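You operate a simulated robot arm through the tools that you are given. There is no shell and no other tool. Be economical: measure what you need, move in short steps, check, and stop when the job is done.

Carry out the task below with a simulated robot arm. There is one attempt and no reset: what you move stays moved.

TASK
Press the three rail pegs home, then oil the top of the rail.
Fine: dark cube on the pegs, then back; one pump stroke on the grey sponge, back in its tray after.

The check looks at the end state, three seconds after you hand in, the way a careful person would. Anything else that was tipped, shoved, dropped, spilled or broken makes it a failure.

THE ROBOT
A 7-joint arm with a two-finger parallel gripper, fixed in place. Base frame: the origin is at the foot of the arm, x ahead of it, y to its left, z up; the work surface is at about z = 0. Readings come in m, rad, newtons and seconds.
With the tool pointing down near the work surface it reaches from about 0.22 to 0.58 m from the base axis. Its first joint turns from -1.152 to 1.152 rad. Payload 2.5 kg.
The TCP is the grasp point between the finger pads, 0.023 m short of the fingertips. In the tool frame z runs along the fingers and y along their closing line. The gripper opens to 0.094 m. The fingers are 0.038 m wide and 0.01 m thick; the gripper's body (0.054 by 0.096 m) begins 0.039 m behind the TCP.
Orientation is told as [roll, pitch, yaw] about the base's x, y, z axes, in that order, counted from this pose: with the fingers straight down and closing along the base's y, the tool's x points along the base's -x, its y along +y and its z along -z.

THE INTERFACE
- The arm moves only by the tool apply_moves. Its argument "rows" is a list that holds one entry, the list of rows, each a list of 7 numbers: the shift along the tool's x, y, z in units of 250 mm (1.0 is 250 mm), then the turn, a rotation vector about the tool's x, y, z in units of 60 degrees (1.0 is 60 degrees), then the gripper command, from -1 (shut) to 1 (fully open), values between in proportion. In form: [[[x, y, z, rx, ry, rz, gripper], ...]]. A call has 1 to 8 rows; each row is the pose to reach, as a shift and turn from the pose commanded when the call began, along the tool's axes at that moment. A call with a number of a shift or a turn outside -1 to 1 is refused whole. Each row takes 0.2 s and may step no farther than 0.05 m and 0.15 rad from the row before; otherwise, or with a gripper value out of range, the whole call is refused. A pose out of reach is approached as far as the arm can. The call stops where the force on the tool passes 40 N (or 10 N more than at its start, if that is more) or the arm is blocked; 0.2 s more then pass. The fingers move at their own pace (about 0.108 m/s each) and stop on an object; they squeeze with about 44 N. The grip force told is the motor's: it shows also when the fingers shut on nothing. Time passes only in rows, and 0.2 s behind the last, so rows that repeat a pose let the fingers close. It gives the time, the measured TCP pose, the force on the tool (base axes), the opening and the grip force at its end, in the units of the frame above (readings bear some noise), and new pictures: "show" is both (left out), scene, wrist or none.
- Cameras (640 x 400 px; columns grow to the right, rows downward): "scene" is fixed at [0.1267, -0.4107, 0.5451]; the picture's right is [0.79, -0.61, 0.00], its down [-0.35, -0.45, -0.83] and it looks along [0.51, 0.65, -0.56] (base axes); focal length 321 px, centre (320, 200). "wrist" rides on the gripper at [-0.039, 0, -0.044] in the tool frame; the picture's right is [0.00, -1.00, 0.00], its down [0.97, 0.00, -0.24] and it looks along [0.24, 0.00, 0.97] (tool axes); focal length 218 px, centre (320, 200).
- measure_at(camera, pixels): for up to 12 pixels [column, row] of the newest picture of that camera ("zoom" is the newest enlarged one), the place [x, y, z] in the base frame of the surface seen there, good to about 0.003 m. The clock stands still meanwhile.
- enlarge(camera, box): a new picture of the part [left, top, right, bottom] of that camera's present view, enlarged. The clock stands still meanwhile.
- close_job(): hands the job in; it is judged then, once.

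Work in short steps. Measure before you move; look again where a grasp or a placing could have gone wrong, and mend it. You have 80 turns and 150 pictures in all, those below and enlarged ones among them. Open the gripper and draw the arm clear of the work before you hand the job in, unless the task says otherwise; then end with one line.

The tools are called after "Request:" as a command line: name --argument value ..., lists and objects as JSON in quotes. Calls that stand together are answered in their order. apply_moves: Moves the arm, as the interface text tells. Its arguments: {"type":"object","properties":{"rows":{"type":"array","items":{"type":"array","items":{"type":"array","items":{"type":"number"}}}},"show":{"type":"string","enum":["both","scene","wrist","none"]}},"required":["rows"]} The other tools are called the same way: measure_at (camera, pixels) gives the place of the surface under pixels of a picture; enlarge (camera, box) takes an enlarged picture of a part of a camera's view; close_job () hands the job in.

At the start:

```text
t: 0.0
tool_pos: [0.4278, -0.1672, 0.3151]
tool_rot: [0.0, 0.0, 0.0]
force: [0.1, -0.3, -0.6]
opening: 0.094
grip_force: 0.1
```

scene: 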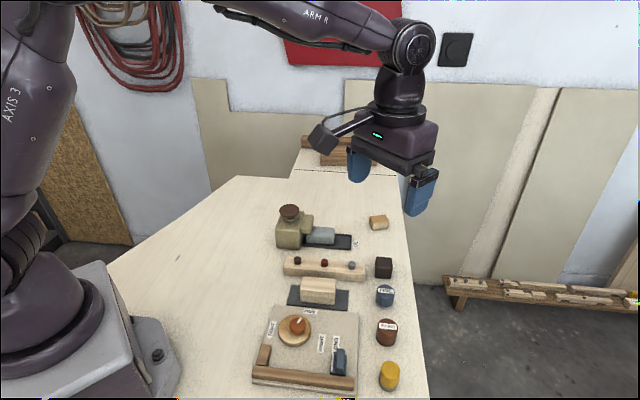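
wrist: 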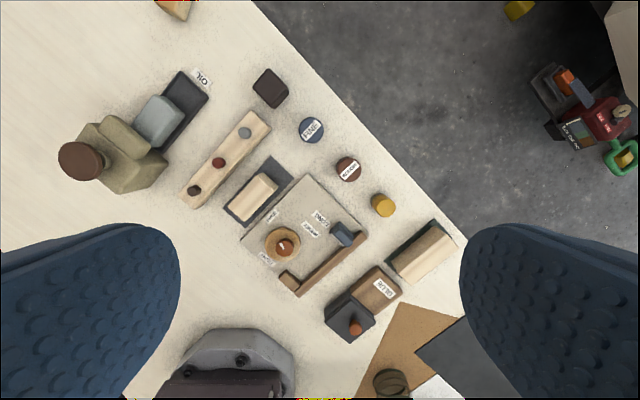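

I see the oil pump (scene ~290,230), grey sponge (320,235), rail with three pegs (325,265), and dark cube (383,267). I'll enlarge these to look closer.

Request:
enlarge --camera "scene" --box '[260, 195, 420, 295]'

Request:
enlarge --camera "wrist" --box '[50, 50, 338, 230]'

```text
4.00 times, centred on (340, 245) of scene
```

zoom: 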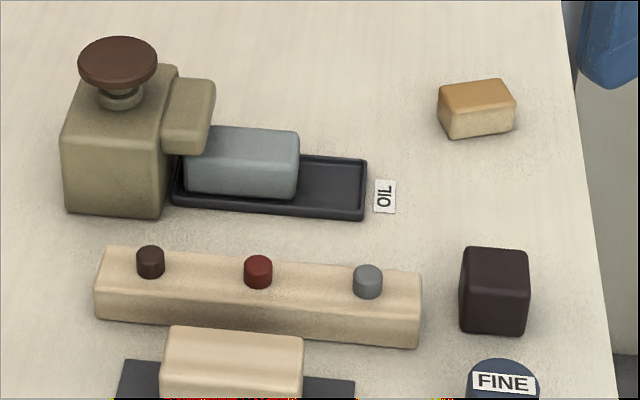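

```text
2.22 times, centred on (194, 140) of wrist
```

zoom: 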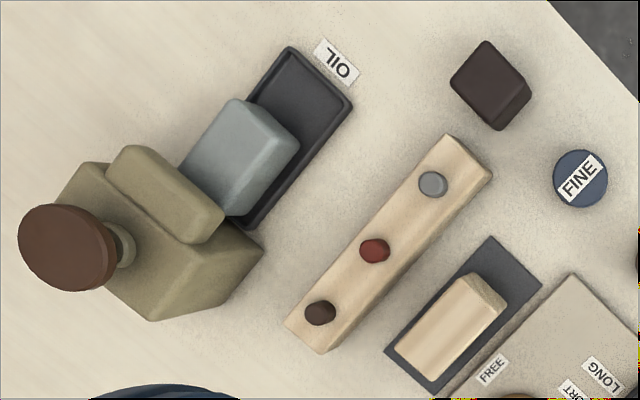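

Measuring the key points in the zoomed wrist picture and the scene.

Request:
measure_at --camera "zoom" --pixels '[[60, 247], [140, 180], [205, 225], [240, 150], [300, 80], [320, 311], [375, 249], [432, 184], [345, 285], [485, 75], [335, 110], [265, 190]]'

Request:
measure_at --camera "scene" --pixels '[[290, 209], [311, 220], [320, 230], [345, 240], [297, 259], [324, 262], [352, 265], [309, 263], [338, 266], [384, 260], [382, 271], [320, 242]]'

```text
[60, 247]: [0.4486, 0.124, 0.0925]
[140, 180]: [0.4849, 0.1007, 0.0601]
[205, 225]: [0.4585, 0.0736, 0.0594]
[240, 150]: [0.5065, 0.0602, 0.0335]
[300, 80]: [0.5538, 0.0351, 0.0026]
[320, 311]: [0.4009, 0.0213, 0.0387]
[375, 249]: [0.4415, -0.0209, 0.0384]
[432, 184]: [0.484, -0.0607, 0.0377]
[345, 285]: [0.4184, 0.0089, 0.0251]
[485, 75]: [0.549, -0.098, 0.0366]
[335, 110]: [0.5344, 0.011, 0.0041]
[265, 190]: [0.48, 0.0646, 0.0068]
```

```text
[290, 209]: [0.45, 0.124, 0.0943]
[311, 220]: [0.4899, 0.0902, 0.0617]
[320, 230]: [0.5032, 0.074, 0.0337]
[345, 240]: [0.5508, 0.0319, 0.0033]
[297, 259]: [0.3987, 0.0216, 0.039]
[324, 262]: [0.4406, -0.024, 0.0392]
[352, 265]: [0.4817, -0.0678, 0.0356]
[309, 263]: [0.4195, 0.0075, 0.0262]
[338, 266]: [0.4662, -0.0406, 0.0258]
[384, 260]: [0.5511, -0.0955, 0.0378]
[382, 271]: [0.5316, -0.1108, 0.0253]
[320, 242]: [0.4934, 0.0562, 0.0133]
```

The rail runs at about -45° with peg tops at z≈0.038 and rail top at ≈0.026. The cube is near (0.543,-0.102). I move above it, yaw -45°, and look.

Request:
apply_moves --rows '[[[-0.058, 0.033, 0.06, 0, 0, 0.094, 1], [-0.115, 0.065, 0.12, 0, 0, 0.188, 1], [-0.173, 0.098, 0.18, 0, 0, 0.281, 1], [-0.23, 0.13, 0.24, 0, 0, 0.375, 1], [-0.288, 0.163, 0.3, 0, 0, 0.469, 1], [-0.346, 0.195, 0.36, 0, 0, 0.563, 1], [-0.403, 0.228, 0.42, 0, 0, 0.656, 1], [-0.461, 0.26, 0.48, 0, 0, 0.75, 1]]]'

```text
t: 1.8
tool_pos: [0.54, -0.103, 0.1956]
tool_rot: [0.0, 0.0, -0.788]
force: [0.4, 1.2, -0.3]
opening: 0.0939
grip_force: 0.0
```

scene: 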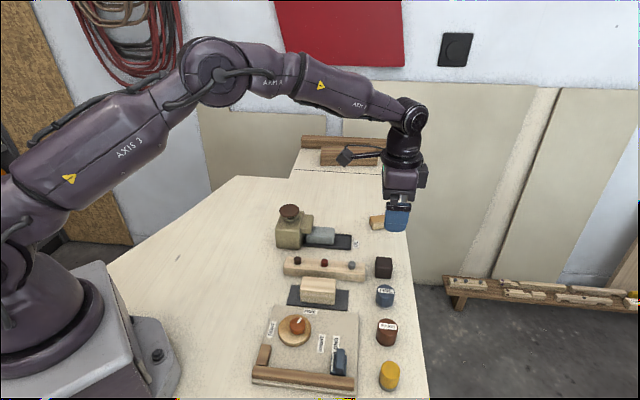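
wrist: 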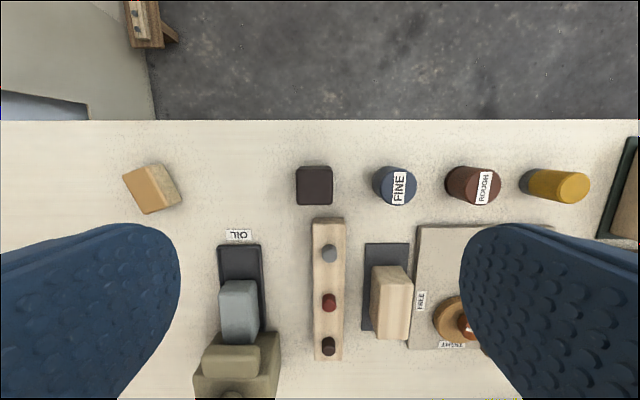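

The view is now aligned with the bench items. Enlarging the cube (315,185) and rail for precise geometry.

Request:
enlarge --camera "wrist" --box '[190, 150, 430, 300]'

Request:
measure_at --camera "wrist" --pixels '[[299, 170], [330, 170], [330, 190], [299, 190], [315, 180], [330, 250], [329, 300], [328, 343], [225, 285], [252, 285], [225, 307], [252, 307]]'

```text
2.67 times, centred on (310, 225) of wrist
```

zoom: 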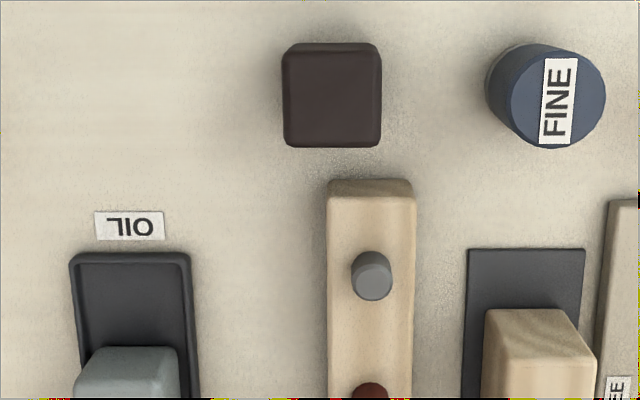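

```text
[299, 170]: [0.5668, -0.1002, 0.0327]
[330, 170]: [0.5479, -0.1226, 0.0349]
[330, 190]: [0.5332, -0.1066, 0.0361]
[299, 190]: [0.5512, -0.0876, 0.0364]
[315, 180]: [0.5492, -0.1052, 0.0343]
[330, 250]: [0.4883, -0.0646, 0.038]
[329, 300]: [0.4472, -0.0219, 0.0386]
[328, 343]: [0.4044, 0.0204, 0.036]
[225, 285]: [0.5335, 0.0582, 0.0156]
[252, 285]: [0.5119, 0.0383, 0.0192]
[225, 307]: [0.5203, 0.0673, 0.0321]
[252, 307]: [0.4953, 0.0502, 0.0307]
```

Cube centre is at about tool offset (-0.002,+0.0055), 0.036 wide and aligned. I narrow the gripper to ~0.06 because the FINE can is close, and descend to just above for a check.

Request:
apply_moves --rows '[[[-0.009, 0.022, 0.1, 0, 0, 0, 0.28], [-0.009, 0.022, 0.25, 0, 0, 0, 0.28], [-0.009, 0.022, 0.38, 0, 0, 0, 0.28], [-0.009, 0.022, 0.46, 0, 0, 0, 0.28]]]'

```text
t: 2.8
tool_pos: [0.5473, -0.1009, 0.0797]
tool_rot: [0.0, 0.001, -0.785]
force: [-0.4, -0.1, 0.3]
opening: 0.0602
grip_force: 0.0
```

scene: 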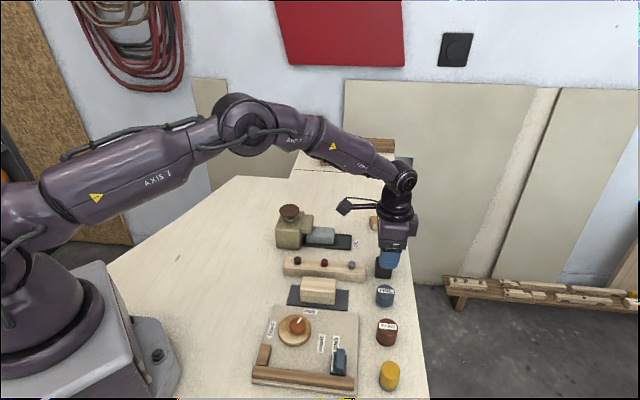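
wrist: 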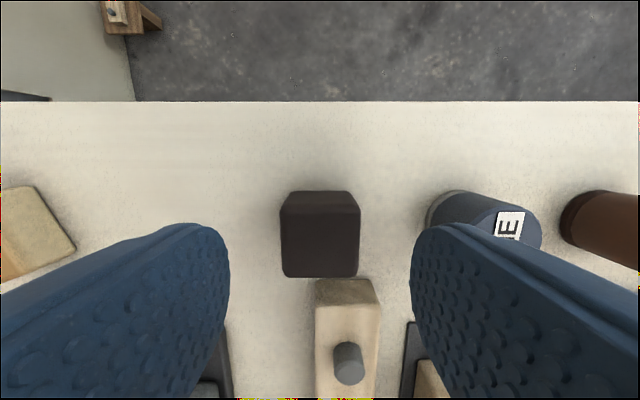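

Cube is centred (col 320) and the right finger clears the FINE can. Descend to z≈0.031 and close.

Request:
apply_moves --rows '[[[0, 0, 0.1, 0, 0, 0, 0.28], [0, 0, 0.195, 0, 0, 0, 0.28], [0, 0, 0.195, 0, 0, 0, -1], [0, 0, 0.195, 0, 0, 0, -1], [0, 0, 0.195, 0, 0, 0, -1]]]'

```text
t: 4.0
tool_pos: [0.548, -0.1001, 0.0329]
tool_rot: [0.0, 0.001, -0.785]
force: [0.2, 0.9, -0.3]
opening: 0.0353
grip_force: 43.8
```

scene: 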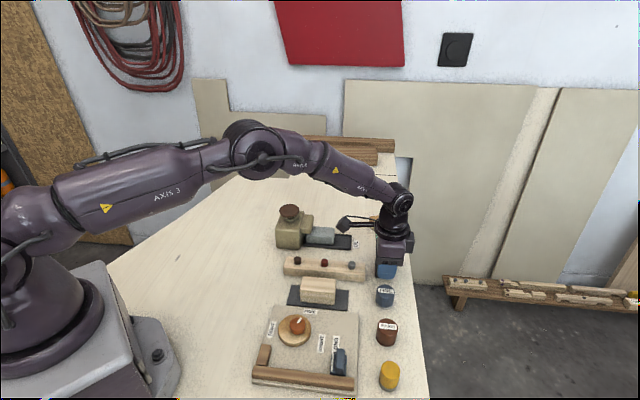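
wrist: 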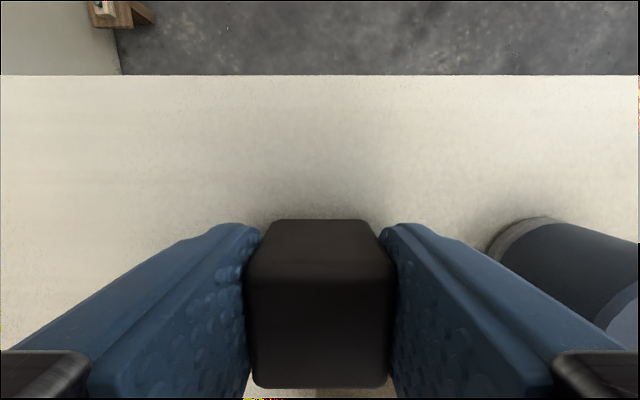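

Cube gripped at opening 0.035. Lift and carry over the grey peg (u≈0.388, v≈0.297), then look.

Request:
apply_moves --rows '[[[0, 0, -0.12, 0, 0, 0, -1], [0, 0, -0.24, 0, 0, 0, -1], [0.14, -0.038, -0.24, 0, 0, 0, -1], [0.28, -0.078, -0.24, 0, 0, 0, -1], [0.28, -0.078, -0.2, 0, 0, 0, -1]]]'

```text
t: 5.2
tool_pos: [0.4853, -0.065, 0.0815]
tool_rot: [-0.001, -0.002, -0.783]
force: [-0.1, -1.1, -0.2]
opening: 0.0
grip_force: 42.3
```

scene: 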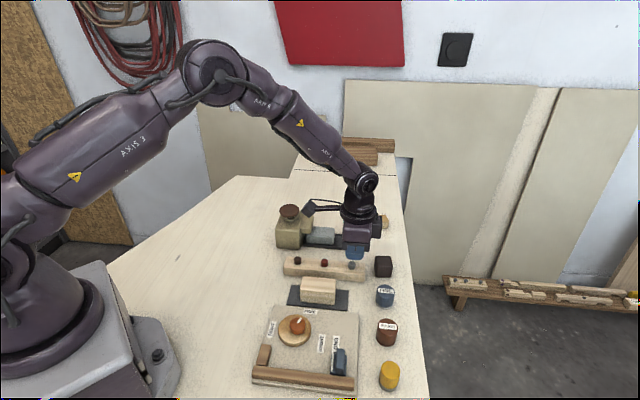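
wrist: 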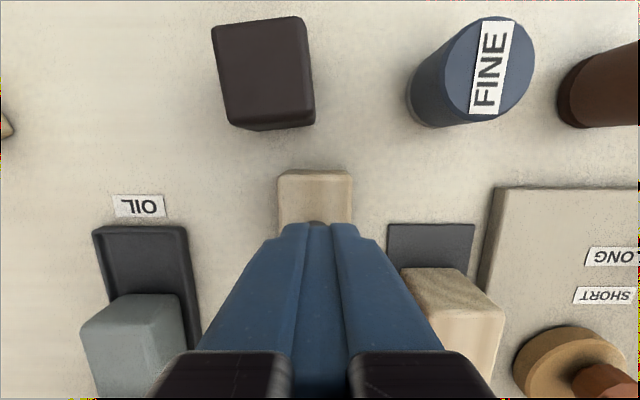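

The cube slipped out: opening 0.0 and the cube still on the bench at (265,75) in the wrist view. I go up, reopen partly, and look at it from above.

Request:
apply_moves --rows '[[[0, 0, -0.15, 0, 0, 0, -1], [-0.14, 0.038, -0.28, 0, 0, 0, -1], [-0.28, 0.078, -0.32, 0, 0, 0, 0.4], [-0.28, 0.078, -0.32, 0, 0, 0, 0.4]]]'

Request:
enlarge --camera "wrist" --box '[240, 130, 400, 230]'

```text
t: 6.2
tool_pos: [0.5456, -0.0992, 0.158]
tool_rot: [0.001, 0.001, -0.785]
force: [0.2, -0.6, -0.1]
opening: 0.0658
grip_force: 0.1
```

scene: 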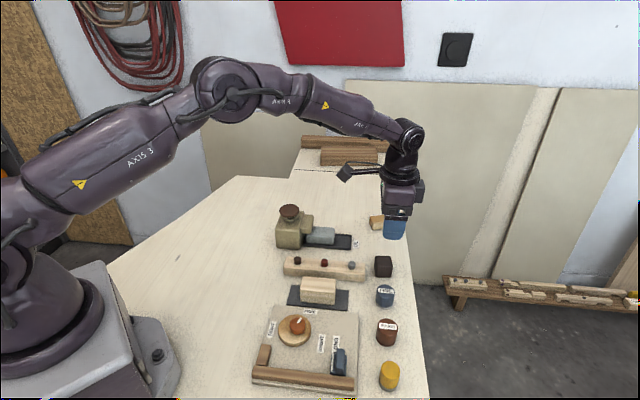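
wrist: 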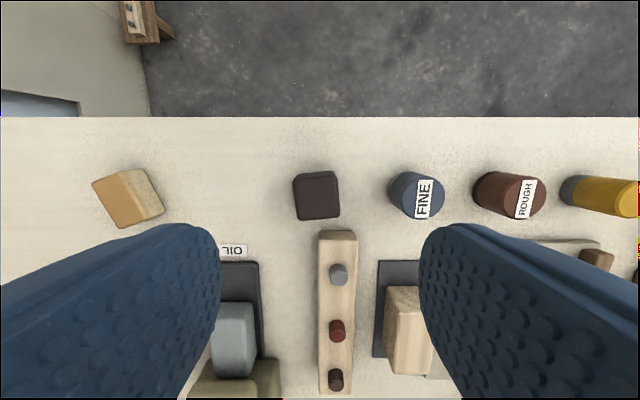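

```text
4.00 times, centred on (320, 180) of wrist
```

zoom: 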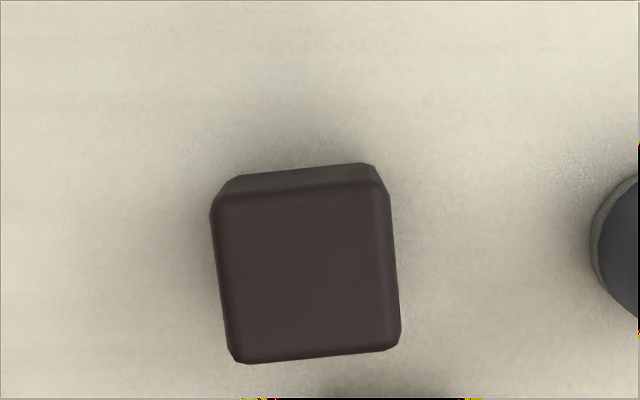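

The cube has turned ~5.5° but stays in place (centre ≈ +0.001,+0.0027 from TCP). I align with it and go lower, TCP z≈0.027, for a fuller grip, then squeeze and lift only slightly, slowly.

Request:
apply_moves --rows '[[[0.004, 0.011, 0.15, 0, 0, -0.092, 0.4], [0.004, 0.011, 0.3, 0, 0, -0.092, 0.3], [0.004, 0.011, 0.43, 0, 0, -0.092, 0.3], [0.004, 0.011, 0.538, 0, 0, -0.092, 0.3], [0.004, 0.011, 0.538, 0, 0, -0.092, 0.3], [0.004, 0.011, 0.538, 0, 0, -0.092, -1], [0.004, 0.011, 0.538, 0, 0, -0.092, -1], [0.004, 0.011, 0.538, 0, 0, -0.092, -1]]]' --show "wrist"

Request:
apply_moves --rows '[[[0, 0, -0.01, 0, 0, 0, -1], [0, 0, -0.02, 0, 0, 0, -1], [0, 0, -0.03, 0, 0, 0, -1], [0, 0, -0.04, 0, 0, 0, -1], [0, 0, -0.05, 0, 0, 0, -1], [0, 0, -0.06, 0, 0, 0, -1]]]'

```text
t: 8.0
tool_pos: [0.5506, -0.0993, 0.0254]
tool_rot: [0.001, 0.001, -0.69]
force: [0.2, -0.2, -0.6]
opening: 0.0351
grip_force: 43.8
```

wrist: 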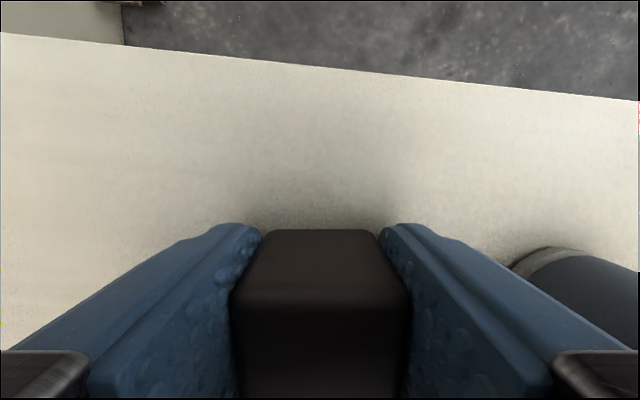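

```text
t: 9.4
tool_pos: [0.5504, -0.0992, 0.0421]
tool_rot: [0.001, 0.001, -0.687]
force: [0.6, 0.5, -1.3]
opening: 0.0352
grip_force: 43.7
```

scene: 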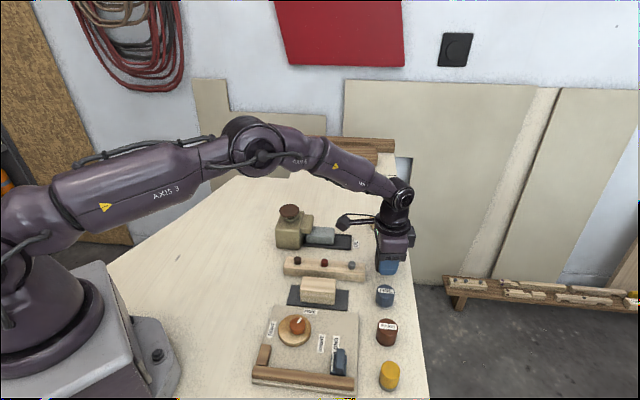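
wrist: 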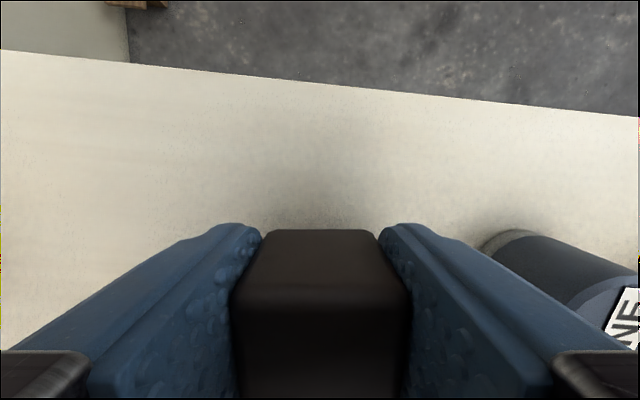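

The cube is holding (same appearance in the wrist picture, opening 0.035). Continue lifting gently, rotating back to align with the rail.

Request:
apply_moves --rows '[[[0, 0, -0.02, 0, 0, 0, -1], [0, 0, -0.05, 0, 0, 0.02, -1], [0, 0, -0.08, 0, 0, 0.04, -1], [0, 0, -0.11, 0, 0, 0.06, -1], [0, 0, -0.14, 0, 0, 0.08, -1], [0, 0, -0.16, 0, 0, 0.092, -1], [0, 0, -0.17, 0, 0, 0.092, -1]]]' --show "wrist"

```text
t: 11.0
tool_pos: [0.5492, -0.0977, 0.0846]
tool_rot: [0.0, 0.0, -0.785]
force: [-0.9, -0.3, -0.5]
opening: 0.0352
grip_force: 44.3
```

wrist: 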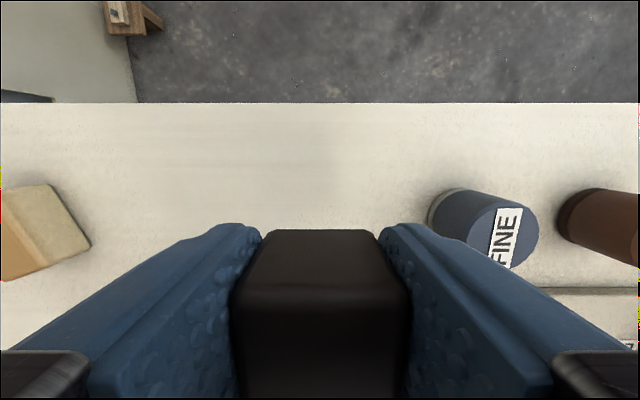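

Holding well. Carry slowly to above the grey peg (tool +0.069 x, -0.022 y).

Request:
apply_moves --rows '[[[0.025, -0.008, 0, 0, 0, 0, -1], [0.07, -0.022, 0, 0, 0, 0, -1], [0.115, -0.037, 0, 0, 0, 0, -1], [0.16, -0.051, 0, 0, 0, 0, -1], [0.205, -0.066, 0, 0, 0, 0, -1], [0.25, -0.08, 0, 0, 0, 0, -1], [0.27, -0.088, 0, 0, 0, 0, -1], [0.277, -0.088, 0, 0, 0, 0, -1]]]'

Request:
enlarge --camera "scene" --box '[260, 195, 420, 295]'

```text
t: 12.8
tool_pos: [0.4853, -0.0663, 0.0846]
tool_rot: [0.0, 0.0, -0.783]
force: [1.1, 0.8, -0.3]
opening: 0.0353
grip_force: 44.2
```

scene: 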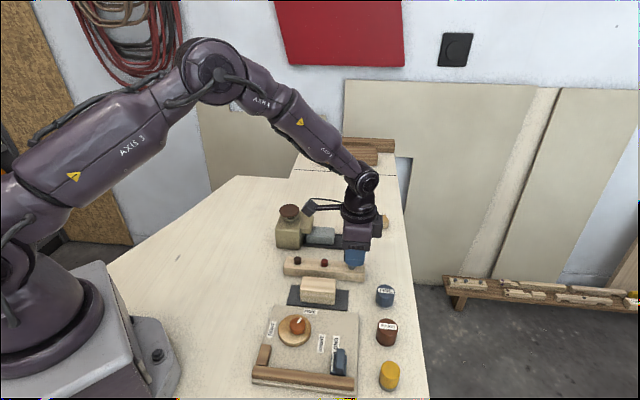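
wrist: 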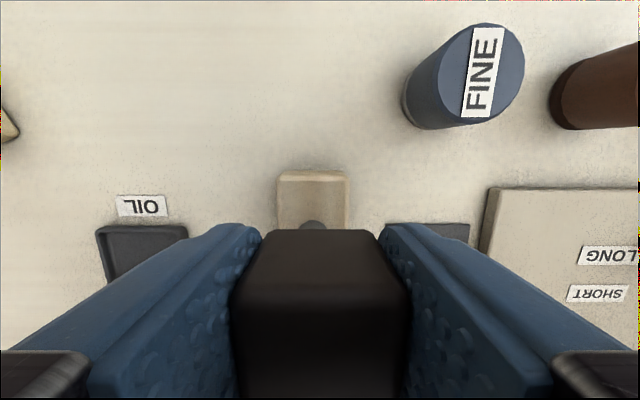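

```text
4.00 times, centred on (340, 245) of scene
```

zoom: 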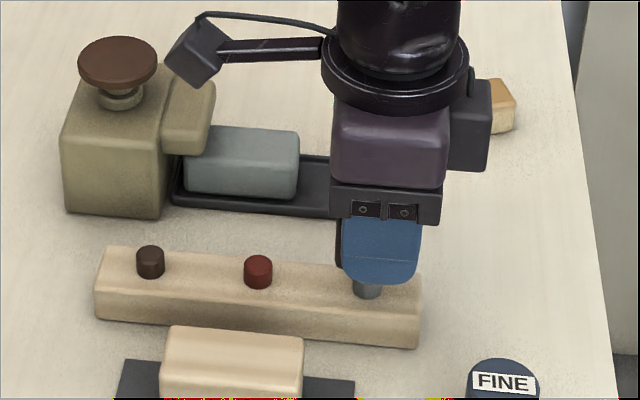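

Cube is over the grey peg. A boom with a box sticks out from the wrist toward the pump (zoom 195,55); I measure its height and place for clearance.

Request:
measure_at --camera "zoom" --pixels '[[185, 65], [205, 80], [212, 55], [200, 35], [270, 50], [470, 125], [118, 60], [85, 60], [155, 60], [190, 110], [385, 120], [430, 110]]'

```text
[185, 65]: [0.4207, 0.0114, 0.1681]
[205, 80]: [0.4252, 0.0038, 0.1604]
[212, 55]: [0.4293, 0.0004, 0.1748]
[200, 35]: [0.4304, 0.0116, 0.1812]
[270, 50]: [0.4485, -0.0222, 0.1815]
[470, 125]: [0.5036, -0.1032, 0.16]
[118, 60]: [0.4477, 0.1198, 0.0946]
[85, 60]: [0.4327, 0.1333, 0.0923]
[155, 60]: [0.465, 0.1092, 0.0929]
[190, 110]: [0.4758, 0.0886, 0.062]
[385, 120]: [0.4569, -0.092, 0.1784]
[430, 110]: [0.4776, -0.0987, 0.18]
```

The boom stays at v≈0.306, clear of the pump (v≈0.40), for the peg work. Now press down onto the grey peg gently.

Request:
apply_moves --rows '[[[0, 0, 0.03, 0, 0, 0, -1], [0, 0, 0.06, 0, 0, 0, -1], [0, 0, 0.075, 0, 0, 0, -1], [0, 0, 0.085, 0, 0, 0, -1], [0, 0, 0.095, 0, 0, 0, -1], [0, 0, 0.105, 0, 0, 0, -1], [0, 0, 0.115, 0, 0, 0, -1], [0, 0, 0.12, 0, 0, 0, -1]]]'

Request:
enlarge --camera "scene" --box '[300, 225, 396, 285]'

```text
t: 14.6
tool_pos: [0.4839, -0.0641, 0.0538]
tool_rot: [0.0, -0.002, -0.786]
force: [1.8, 0.0, 5.2]
opening: 0.0348
grip_force: 44.1
```

scene: 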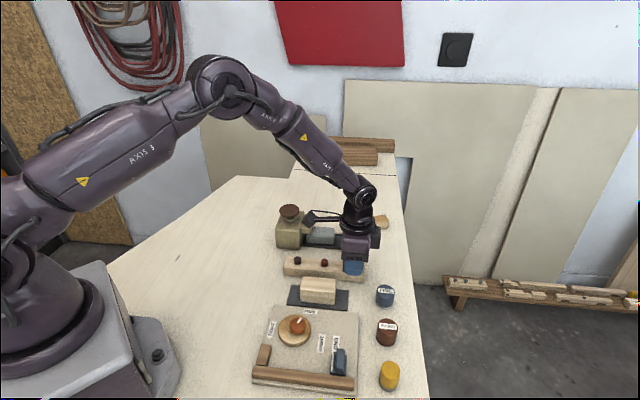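
wrist: 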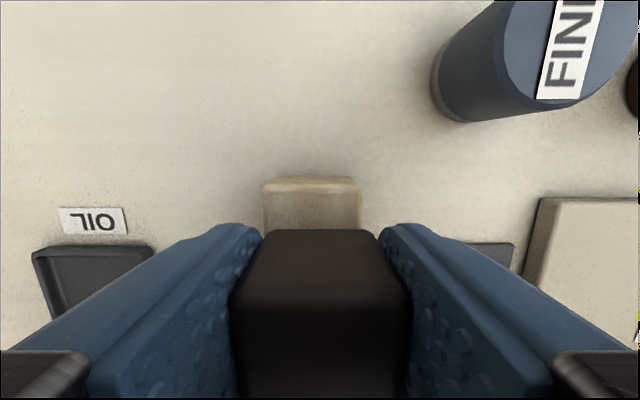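

```text
6.67 times, centred on (348, 255) of scene
```

zoom: 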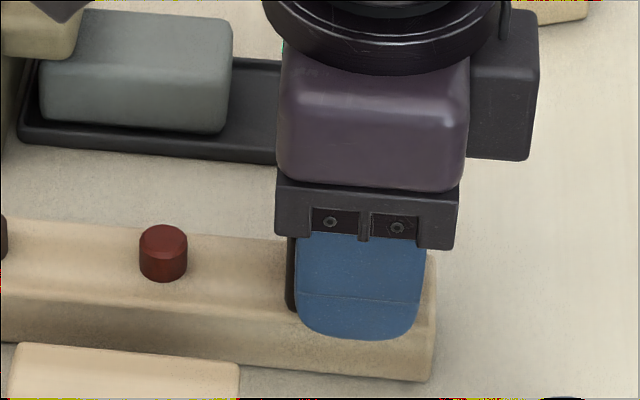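

Force is only 5 N and the cube hasn't moved in the grip. Continue down in 1 mm steps until it seats against the rail.

Request:
apply_moves --rows '[[[0, 0, 0.004, 0, 0, 0, -1], [0, 0, 0.008, 0, 0, 0, -1], [0, 0, 0.012, 0, 0, 0, -1]]]' --show "wrist"

```text
t: 15.4
tool_pos: [0.4838, -0.0643, 0.0522]
tool_rot: [0.001, 0.0, -0.783]
force: [0.7, 1.7, 4.6]
opening: 0.0352
grip_force: 44.3
```

wrist: 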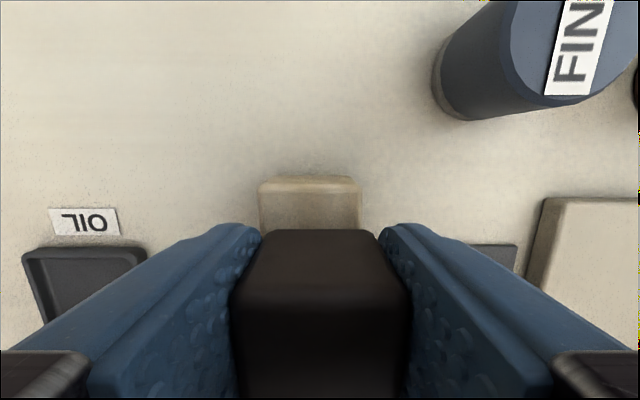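

Still ~5 N; continue a few mm, watching force.

Request:
apply_moves --rows '[[[0, 0, 0.004, 0, 0, 0, -1], [0, 0, 0.008, 0, 0, 0, -1], [0, 0, 0.012, 0, 0, 0, -1]]]' --show "wrist"

```text
t: 16.2
tool_pos: [0.4863, -0.0653, 0.052]
tool_rot: [0.001, -0.001, -0.783]
force: [-1.1, -0.3, 4.4]
opening: 0.0352
grip_force: 43.9
stopped in row 3: the force on the tool passed its limit (the readings are from after the stop); the commanded pose is now the measured one
```

wrist: 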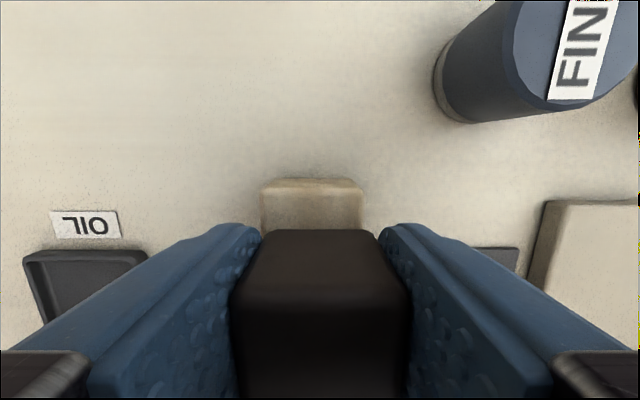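

Force limit reached at z≈0.051: the cube seated on the rail, so the grey peg is home. Raise slowly and shift to the red peg.

Request:
apply_moves --rows '[[[0, 0, -0.03, 0, 0, 0, -1], [0, 0, -0.07, 0, 0, 0, -1], [0, 0, -0.105, 0, 0, 0, -1], [0.03, 0, -0.12, 0, 0, 0, -1], [0.09, 0, -0.12, 0, 0, 0, -1], [0.15, 0, -0.12, 0, 0, 0, -1], [0.21, 0, -0.12, 0, 0, 0, -1], [0.244, 0, -0.12, 0, 0, 0, -1]]]'

Request:
enlarge --camera "scene" --box '[276, 225, 372, 285]'

```text
t: 18.0
tool_pos: [0.4455, -0.0194, 0.0817]
tool_rot: [0.0, -0.002, -0.785]
force: [-0.1, -0.3, -1.2]
opening: 0.0354
grip_force: 44.3
```

scene: 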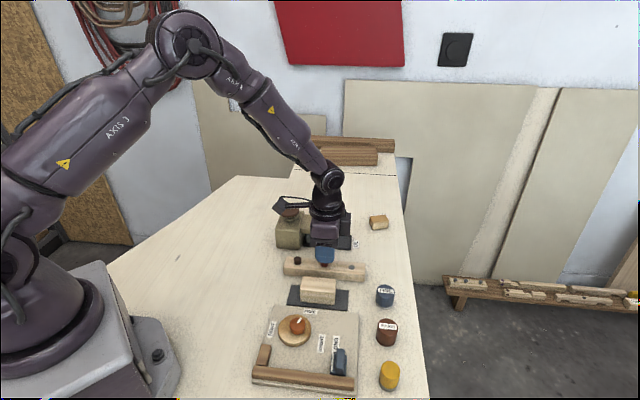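
wrist: 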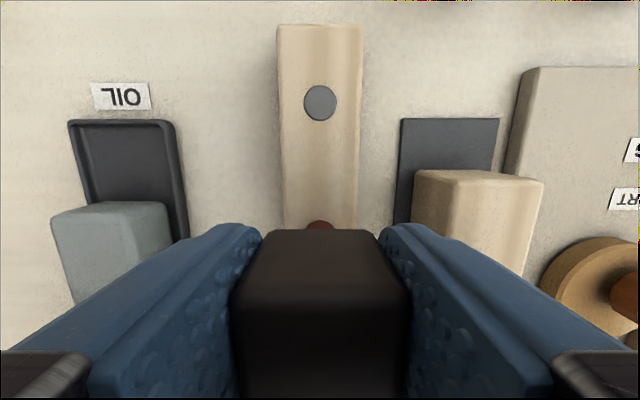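

```text
6.67 times, centred on (324, 255) of scene
```

zoom: 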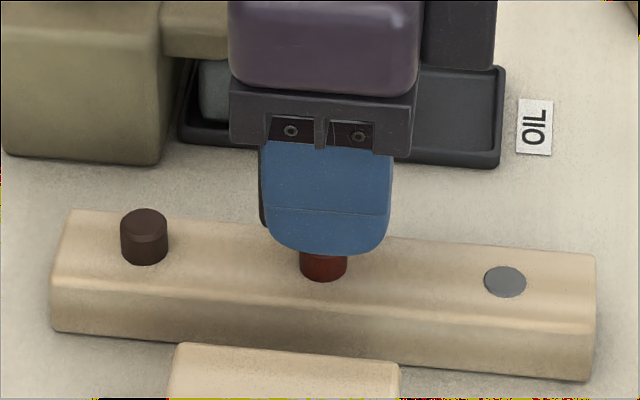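

The grey peg is flush (zoom 505,282). Press the red peg the same way.

Request:
apply_moves --rows '[[[0, 0, 0.03, 0, 0, 0, -1], [0, 0, 0.06, 0, 0, 0, -1], [0, 0, 0.08, 0, 0, 0, -1], [0, 0, 0.095, 0, 0, 0, -1], [0, 0, 0.108, 0, 0, 0, -1], [0, 0, 0.118, 0, 0, 0, -1], [0, 0, 0.126, 0, 0, 0, -1], [0, 0, 0.134, 0, 0, 0, -1]]]' --show "wrist"

```text
t: 19.7
tool_pos: [0.4417, -0.0218, 0.051]
tool_rot: [0.002, 0.002, -0.783]
force: [-1.4, -0.5, 5.6]
opening: 0.0355
grip_force: 44.1
stopped in row 8: the force on the tool passed its limit (the readings are from after the stop); the commanded pose is now the measured one
```

wrist: 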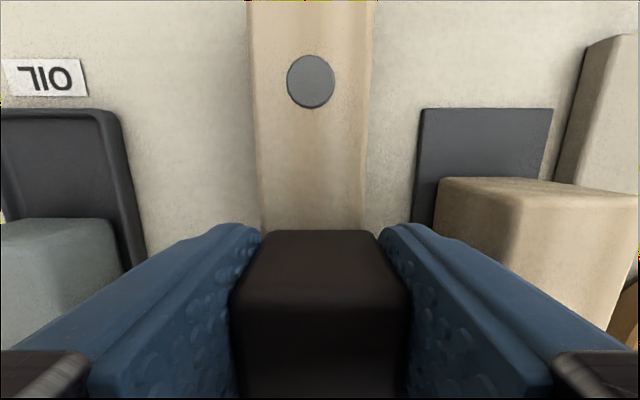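

Seated again at z≈0.051. Raise and move to the dark peg.

Request:
apply_moves --rows '[[[0, 0, -0.03, 0, 0, 0, -1], [0, 0, -0.07, 0, 0, 0, -1], [0, 0, -0.105, 0, 0, 0, -1], [0.03, 0, -0.12, 0, 0, 0, -1], [0.09, 0, -0.12, 0, 0, 0, -1], [0.15, 0.004, -0.12, 0, 0, 0, -1], [0.21, 0.004, -0.12, 0, 0, 0, -1], [0.236, 0.004, -0.12, 0, 0, 0, -1]]]'

Request:
enlarge --camera "scene" --box '[276, 225, 372, 285]'

```text
t: 21.5
tool_pos: [0.3999, 0.0227, 0.0826]
tool_rot: [0.001, 0.0, -0.784]
force: [0.0, -0.2, -0.6]
opening: 0.0348
grip_force: 44.0
```

scene: 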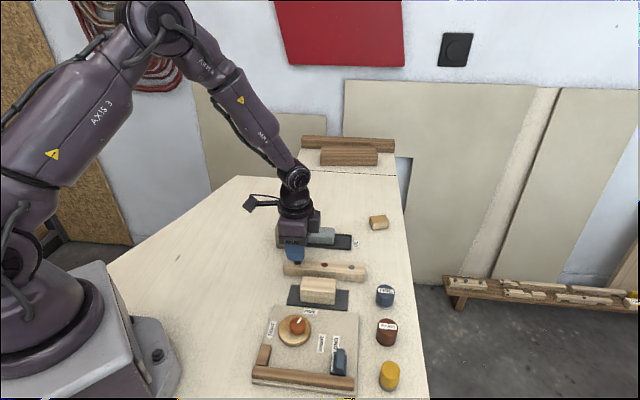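
wrist: 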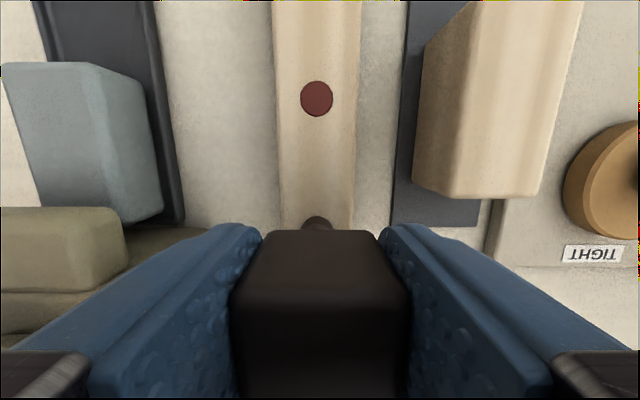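

```text
6.67 times, centred on (324, 255) of scene
```

zoom: 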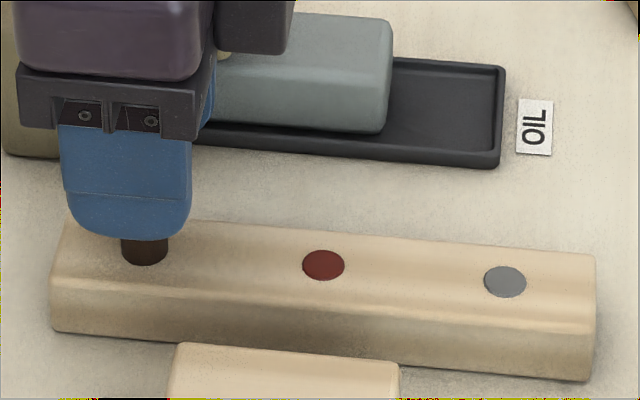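

Red and grey are flush. Now press the dark peg.

Request:
apply_moves --rows '[[[0, 0, 0.03, 0, 0, 0, -1], [0, 0, 0.06, 0, 0, 0, -1], [0, 0, 0.08, 0, 0, 0, -1], [0, 0, 0.095, 0, 0, 0, -1], [0, 0, 0.108, 0, 0, 0, -1], [0, 0, 0.118, 0, 0, 0, -1], [0, 0, 0.126, 0, 0, 0, -1], [0, 0, 0.134, 0, 0, 0, -1]]]' --show "wrist"

```text
t: 23.3
tool_pos: [0.4019, 0.0209, 0.0508]
tool_rot: [0.002, 0.002, -0.784]
force: [-1.3, -0.2, 4.4]
opening: 0.035
grip_force: 43.9
stopped in row 8: the force on the tool passed its limit (the readings are from after the stop); the commanded pose is now the measured one
```

wrist: 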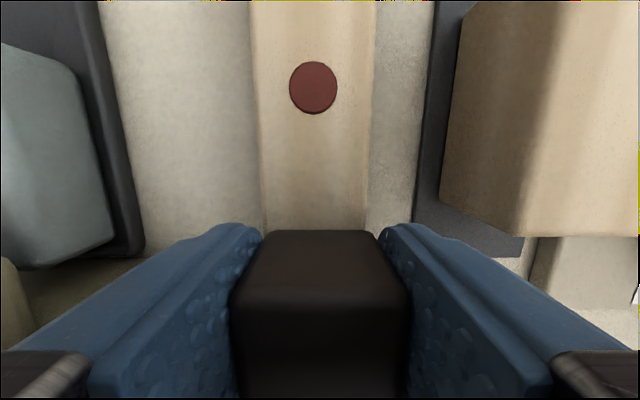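

Seated. Raise the cube and begin carrying it back along the rail to its original spot (u≈0.457, v≈0.3145).

Request:
apply_moves --rows '[[[0, 0, -0.04, 0, 0, 0, -1], [0, 0, -0.09, 0, 0, 0, -1], [0, 0, -0.13, 0, 0, 0, -1], [-0.04, 0, -0.14, 0, 0, 0, -1], [-0.11, 0, -0.14, 0, 0, 0, -1], [-0.18, 0, -0.14, 0, 0, 0, -1], [-0.25, 0, -0.14, 0, 0, 0, -1], [-0.32, 0, -0.14, 0, 0, 0, -1]]]' --show "none"

Request:
apply_moves --rows '[[[-0.06, 0.0, 0, 0, 0, 0, -1], [-0.13, 0.01, 0, 0, 0, 0, -1], [-0.2, 0.02, 0, 0, 0, 0, -1], [-0.27, 0.035, 0, 0, 0, 0, -1], [-0.34, 0.05, 0, 0, 0, 0, -1], [-0.4, 0.062, 0, 0, 0, 0, -1], [-0.43, 0.062, 0, 0, 0, 0, -1]]]'

```text
t: 25.1
tool_pos: [0.4571, -0.0347, 0.0856]
tool_rot: [0.001, 0.002, -0.783]
force: [0.8, -0.5, -0.5]
opening: 0.0354
grip_force: 43.8
```

```text
t: 26.7
tool_pos: [0.5444, -0.1017, 0.0871]
tool_rot: [0.0, 0.001, -0.783]
force: [0.3, 0.3, -0.4]
opening: 0.035
grip_force: 43.8
```

scene: 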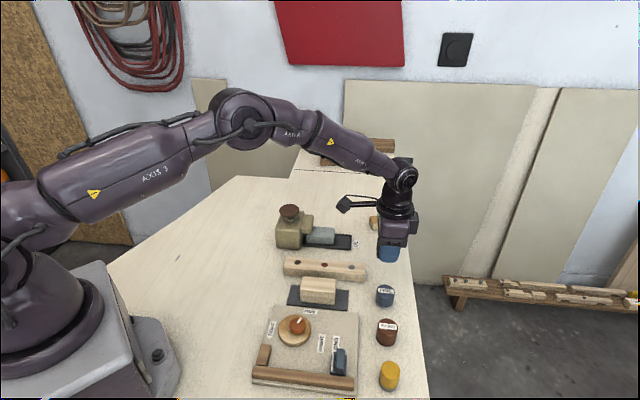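
wrist: 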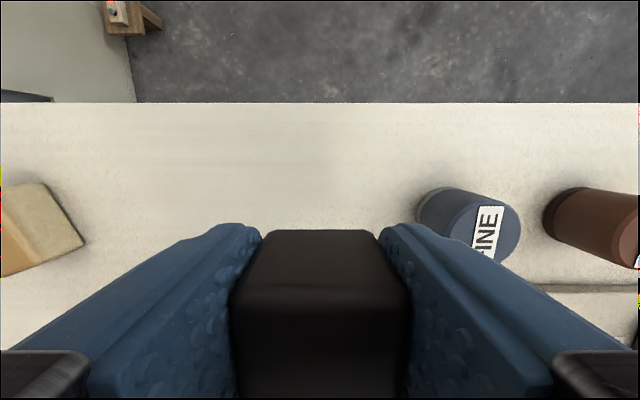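

Position u≈0.457, v≈0.313 matches the original place. Lower to the bench and release to ~0.06 opening.

Request:
apply_moves --rows '[[[0, 0.004, 0.06, 0, 0, 0, -1], [0, 0.004, 0.12, 0, 0, 0, -1], [0, 0.004, 0.18, 0, 0, 0, -1], [0, 0.004, 0.215, 0, 0, 0, -1], [0, 0.004, 0.23, 0, 0, 0, -1], [0, 0.004, 0.238, 0, 0, 0, -1], [0, 0.004, 0.238, 0, 0, 0, 0.28], [0, 0.004, 0.238, 0, 0, 0, 0.28]]]' --show "wrist"

Request:
apply_moves --rows '[[[0, 0, -0.1, 0, 0, 0, 0.28], [0, 0, -0.25, 0, 0, 0, 0.28], [0, 0, -0.4, 0, 0, 0, 0.28], [0, 0, -0.55, 0, 0, 0, 0.28]]]'

```text
t: 28.5
tool_pos: [0.5454, -0.101, 0.0251]
tool_rot: [0.001, 0.001, -0.784]
force: [-0.2, 0.0, 0.1]
opening: 0.0601
grip_force: 0.0
```

wrist: 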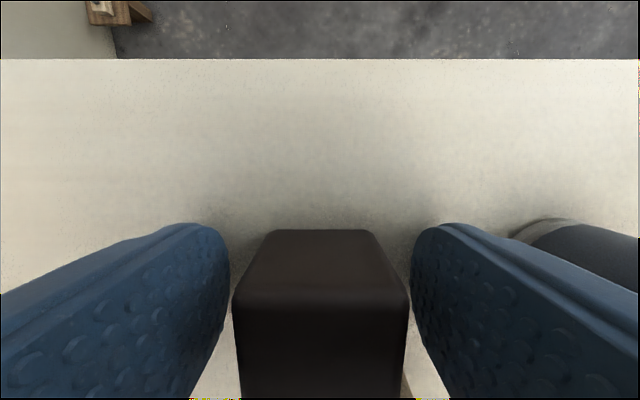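

```text
t: 29.5
tool_pos: [0.5455, -0.1008, 0.163]
tool_rot: [-0.002, 0.002, -0.784]
force: [-0.6, -0.1, -0.1]
opening: 0.0603
grip_force: 0.1
```

scene: 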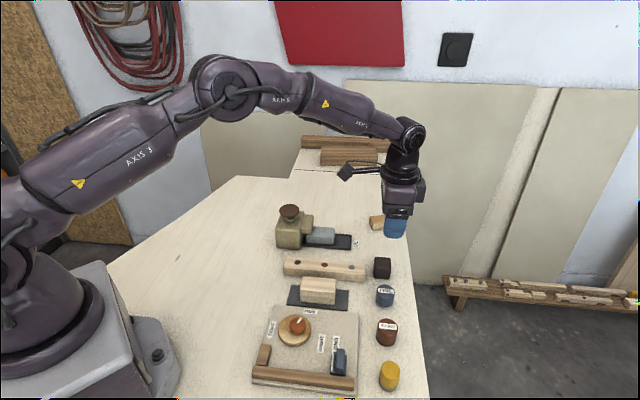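
wrist: 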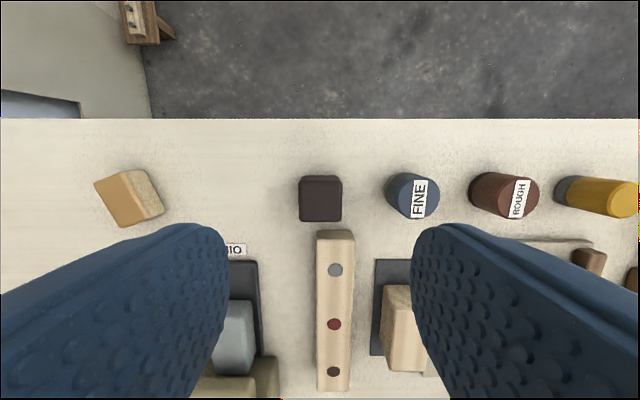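

All three pegs look flush and the cube is back. Now close the fingers and travel above the pump head (0.449,0.121, top z≈0.094), staying high.

Request:
apply_moves --rows '[[[0.13, 0.05, 0, 0, 0, 0, -1], [0.28, 0.11, 0, 0, 0, 0, -1], [0.43, 0.17, 0, 0, 0, 0, -1], [0.58, 0.23, 0, 0, 0, 0, -1], [0.73, 0.29, 0, 0, 0, 0, -1], [0.86, 0.34, 0, 0, 0, 0, -1], [0.9, 0.356, 0, 0, 0, 0, -1], [0.9, 0.356, 0, 0, 0, 0, -1]]]'

Request:
enlarge --camera "scene" --box '[240, 170, 400, 270]'

```text
t: 31.3
tool_pos: [0.4478, 0.1232, 0.1635]
tool_rot: [0.001, 0.002, -0.785]
force: [-0.8, -0.4, 0.3]
opening: 0.0
grip_force: 42.8
```

scene: 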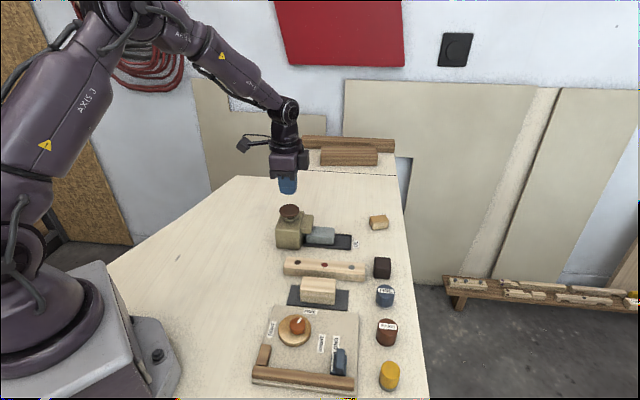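
wrist: 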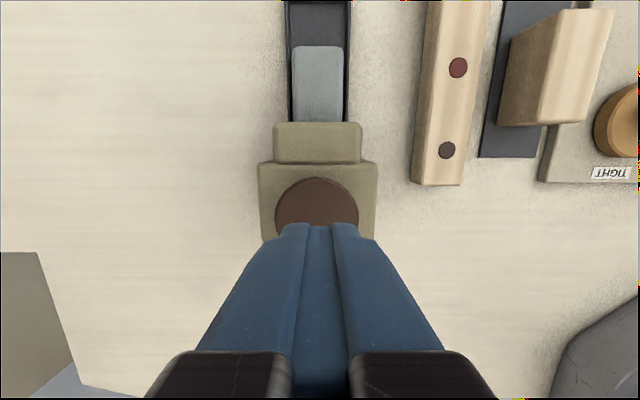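

```text
4.00 times, centred on (320, 220) of scene
```

zoom: 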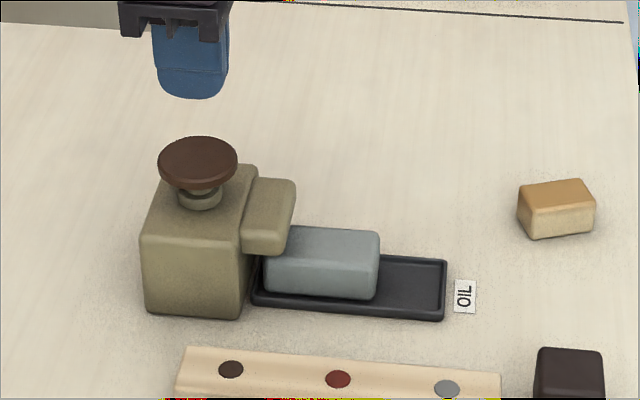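

The tool is centred over the pump head (dia ≈0.044). Press down slowly through one stroke.

Request:
apply_moves --rows '[[[0, 0, 0.1, 0, 0, 0, -1], [0, 0, 0.17, 0, 0, 0, -1], [0, 0, 0.188, 0, 0, 0, -1], [0, 0, 0.2, 0, 0, 0, -1], [0, 0, 0.212, 0, 0, 0, -1], [0, 0, 0.224, 0, 0, 0, -1], [0, 0, 0.236, 0, 0, 0, -1], [0, 0, 0.244, 0, 0, 0, -1]]]'

Request:
enlarge --camera "scene" --box '[260, 185, 372, 255]'

```text
t: 33.1
tool_pos: [0.4499, 0.1212, 0.102]
tool_rot: [0.004, 0.0, -0.783]
force: [-1.6, 3.5, 6.5]
opening: 0.0
grip_force: 42.3
```

scene: 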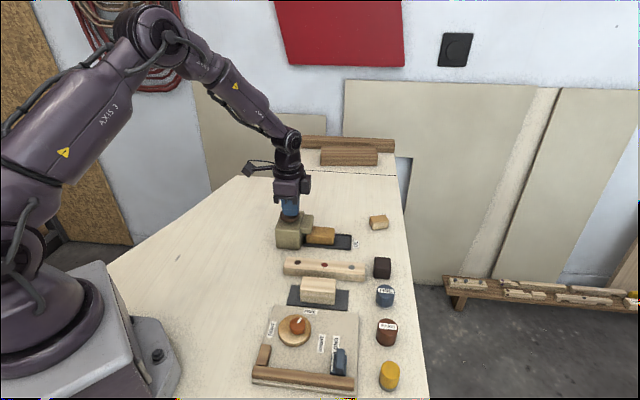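
wrist: 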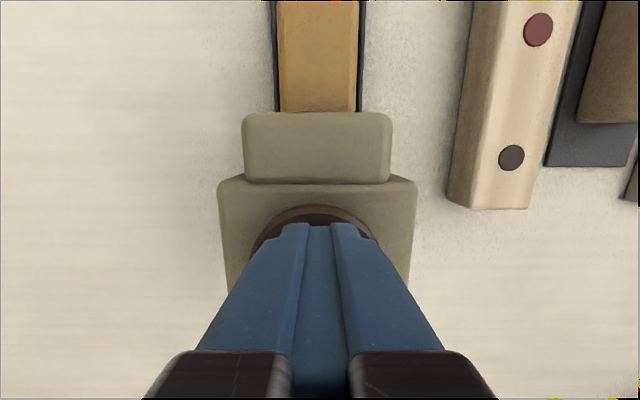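

```text
5.71 times, centred on (316, 220) of scene
```

zoom: 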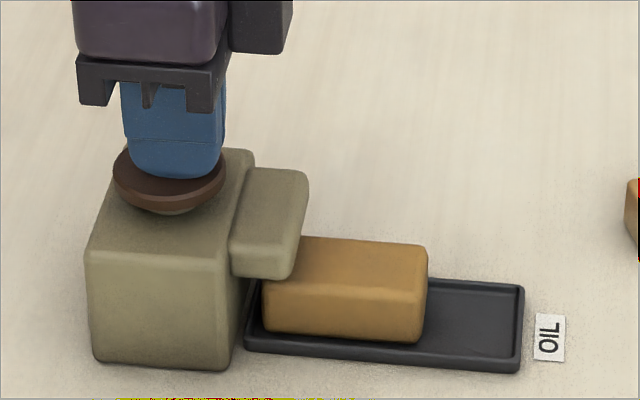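

The stroke worked: the grey sponge has turned amber (oiled). Release straight up, then move over the sponge and look.

Request:
apply_moves --rows '[[[0, 0, -0.06, 0, 0, 0, -1], [0, 0, -0.16, 0, 0, 0, -1], [0, 0, -0.28, 0, 0, 0, -1], [-0.15, 0, -0.28, 0, 0, 0, -1], [-0.3, 0, -0.28, 0, 0, 0, 0], [-0.42, 0, -0.28, 0, 0, 0, 0.5], [-0.44, 0, -0.28, 0, 0, 0, 0.5]]]'

Request:
enlarge --camera "scene" --box '[240, 140, 400, 240]'

```text
t: 34.7
tool_pos: [0.5283, 0.0425, 0.1727]
tool_rot: [-0.001, 0.002, -0.782]
force: [0.0, -0.6, -0.4]
opening: 0.0705
grip_force: 0.1
```

scene: 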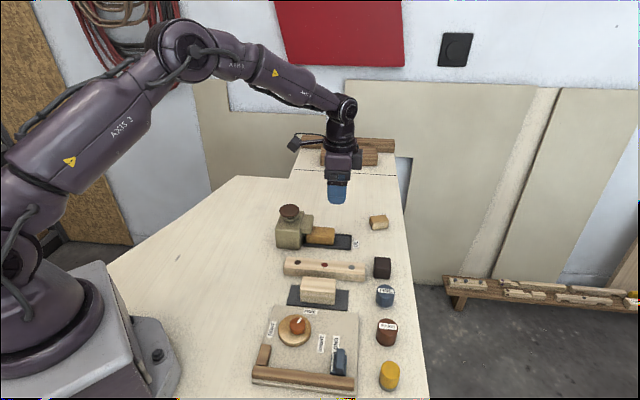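
wrist: 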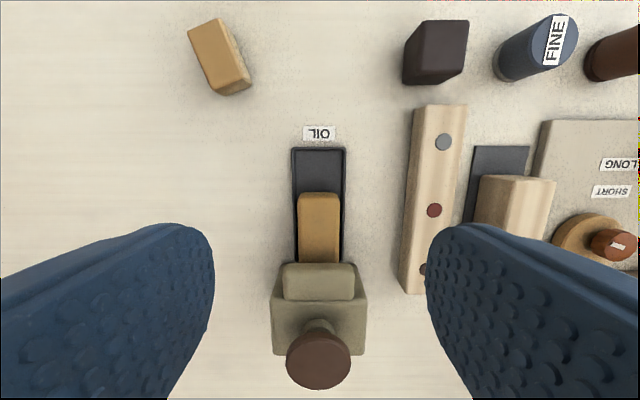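

```text
4.00 times, centred on (320, 190) of scene
```

zoom: 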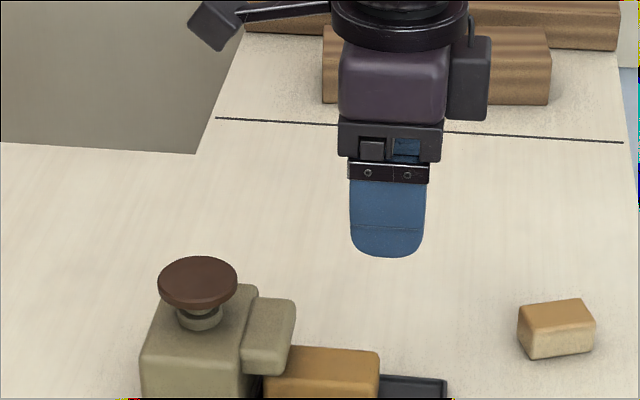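

Measuring the boom underside, the sponge and the spout.

Request:
measure_at --camera "zoom" --pixels '[[218, 47], [205, 38], [195, 15], [228, 35], [465, 118], [478, 118], [268, 318], [285, 310], [285, 340], [275, 365]]'

Request:
measure_at --camera "wrist" --pixels '[[303, 198], [335, 198], [303, 230], [335, 230], [303, 256], [335, 256], [290, 270], [350, 270], [320, 265], [318, 358], [320, 170], [297, 215]]'

Request:
enlarge --camera "wrist" --box '[256, 140, 384, 300]'

```text
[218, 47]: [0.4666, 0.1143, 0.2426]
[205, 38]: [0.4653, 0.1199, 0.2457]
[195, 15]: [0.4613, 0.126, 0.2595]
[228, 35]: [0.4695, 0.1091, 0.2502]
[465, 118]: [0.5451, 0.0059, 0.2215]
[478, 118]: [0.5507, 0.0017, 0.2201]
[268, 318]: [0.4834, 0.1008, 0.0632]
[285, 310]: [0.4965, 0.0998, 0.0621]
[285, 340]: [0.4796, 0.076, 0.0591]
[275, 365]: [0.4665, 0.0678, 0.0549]
```

```text
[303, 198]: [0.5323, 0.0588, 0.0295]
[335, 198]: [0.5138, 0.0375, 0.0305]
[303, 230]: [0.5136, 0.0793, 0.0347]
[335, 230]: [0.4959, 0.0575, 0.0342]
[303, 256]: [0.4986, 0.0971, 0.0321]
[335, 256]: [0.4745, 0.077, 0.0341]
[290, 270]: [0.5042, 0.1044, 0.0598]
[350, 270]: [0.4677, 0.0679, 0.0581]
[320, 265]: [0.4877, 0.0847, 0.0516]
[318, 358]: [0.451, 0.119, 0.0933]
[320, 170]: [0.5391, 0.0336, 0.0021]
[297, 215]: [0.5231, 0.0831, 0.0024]
```

```text
2.50 times, centred on (320, 220) of wrist
```

zoom: 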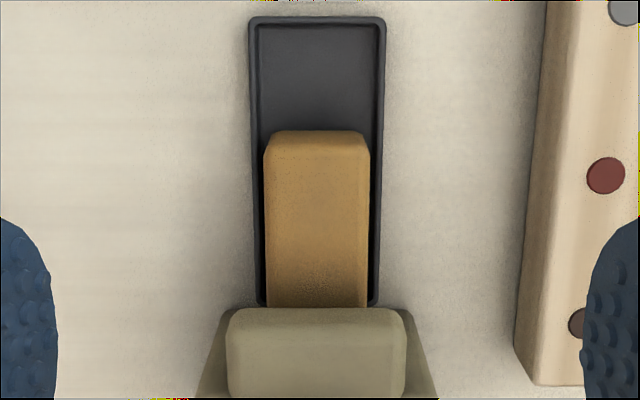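

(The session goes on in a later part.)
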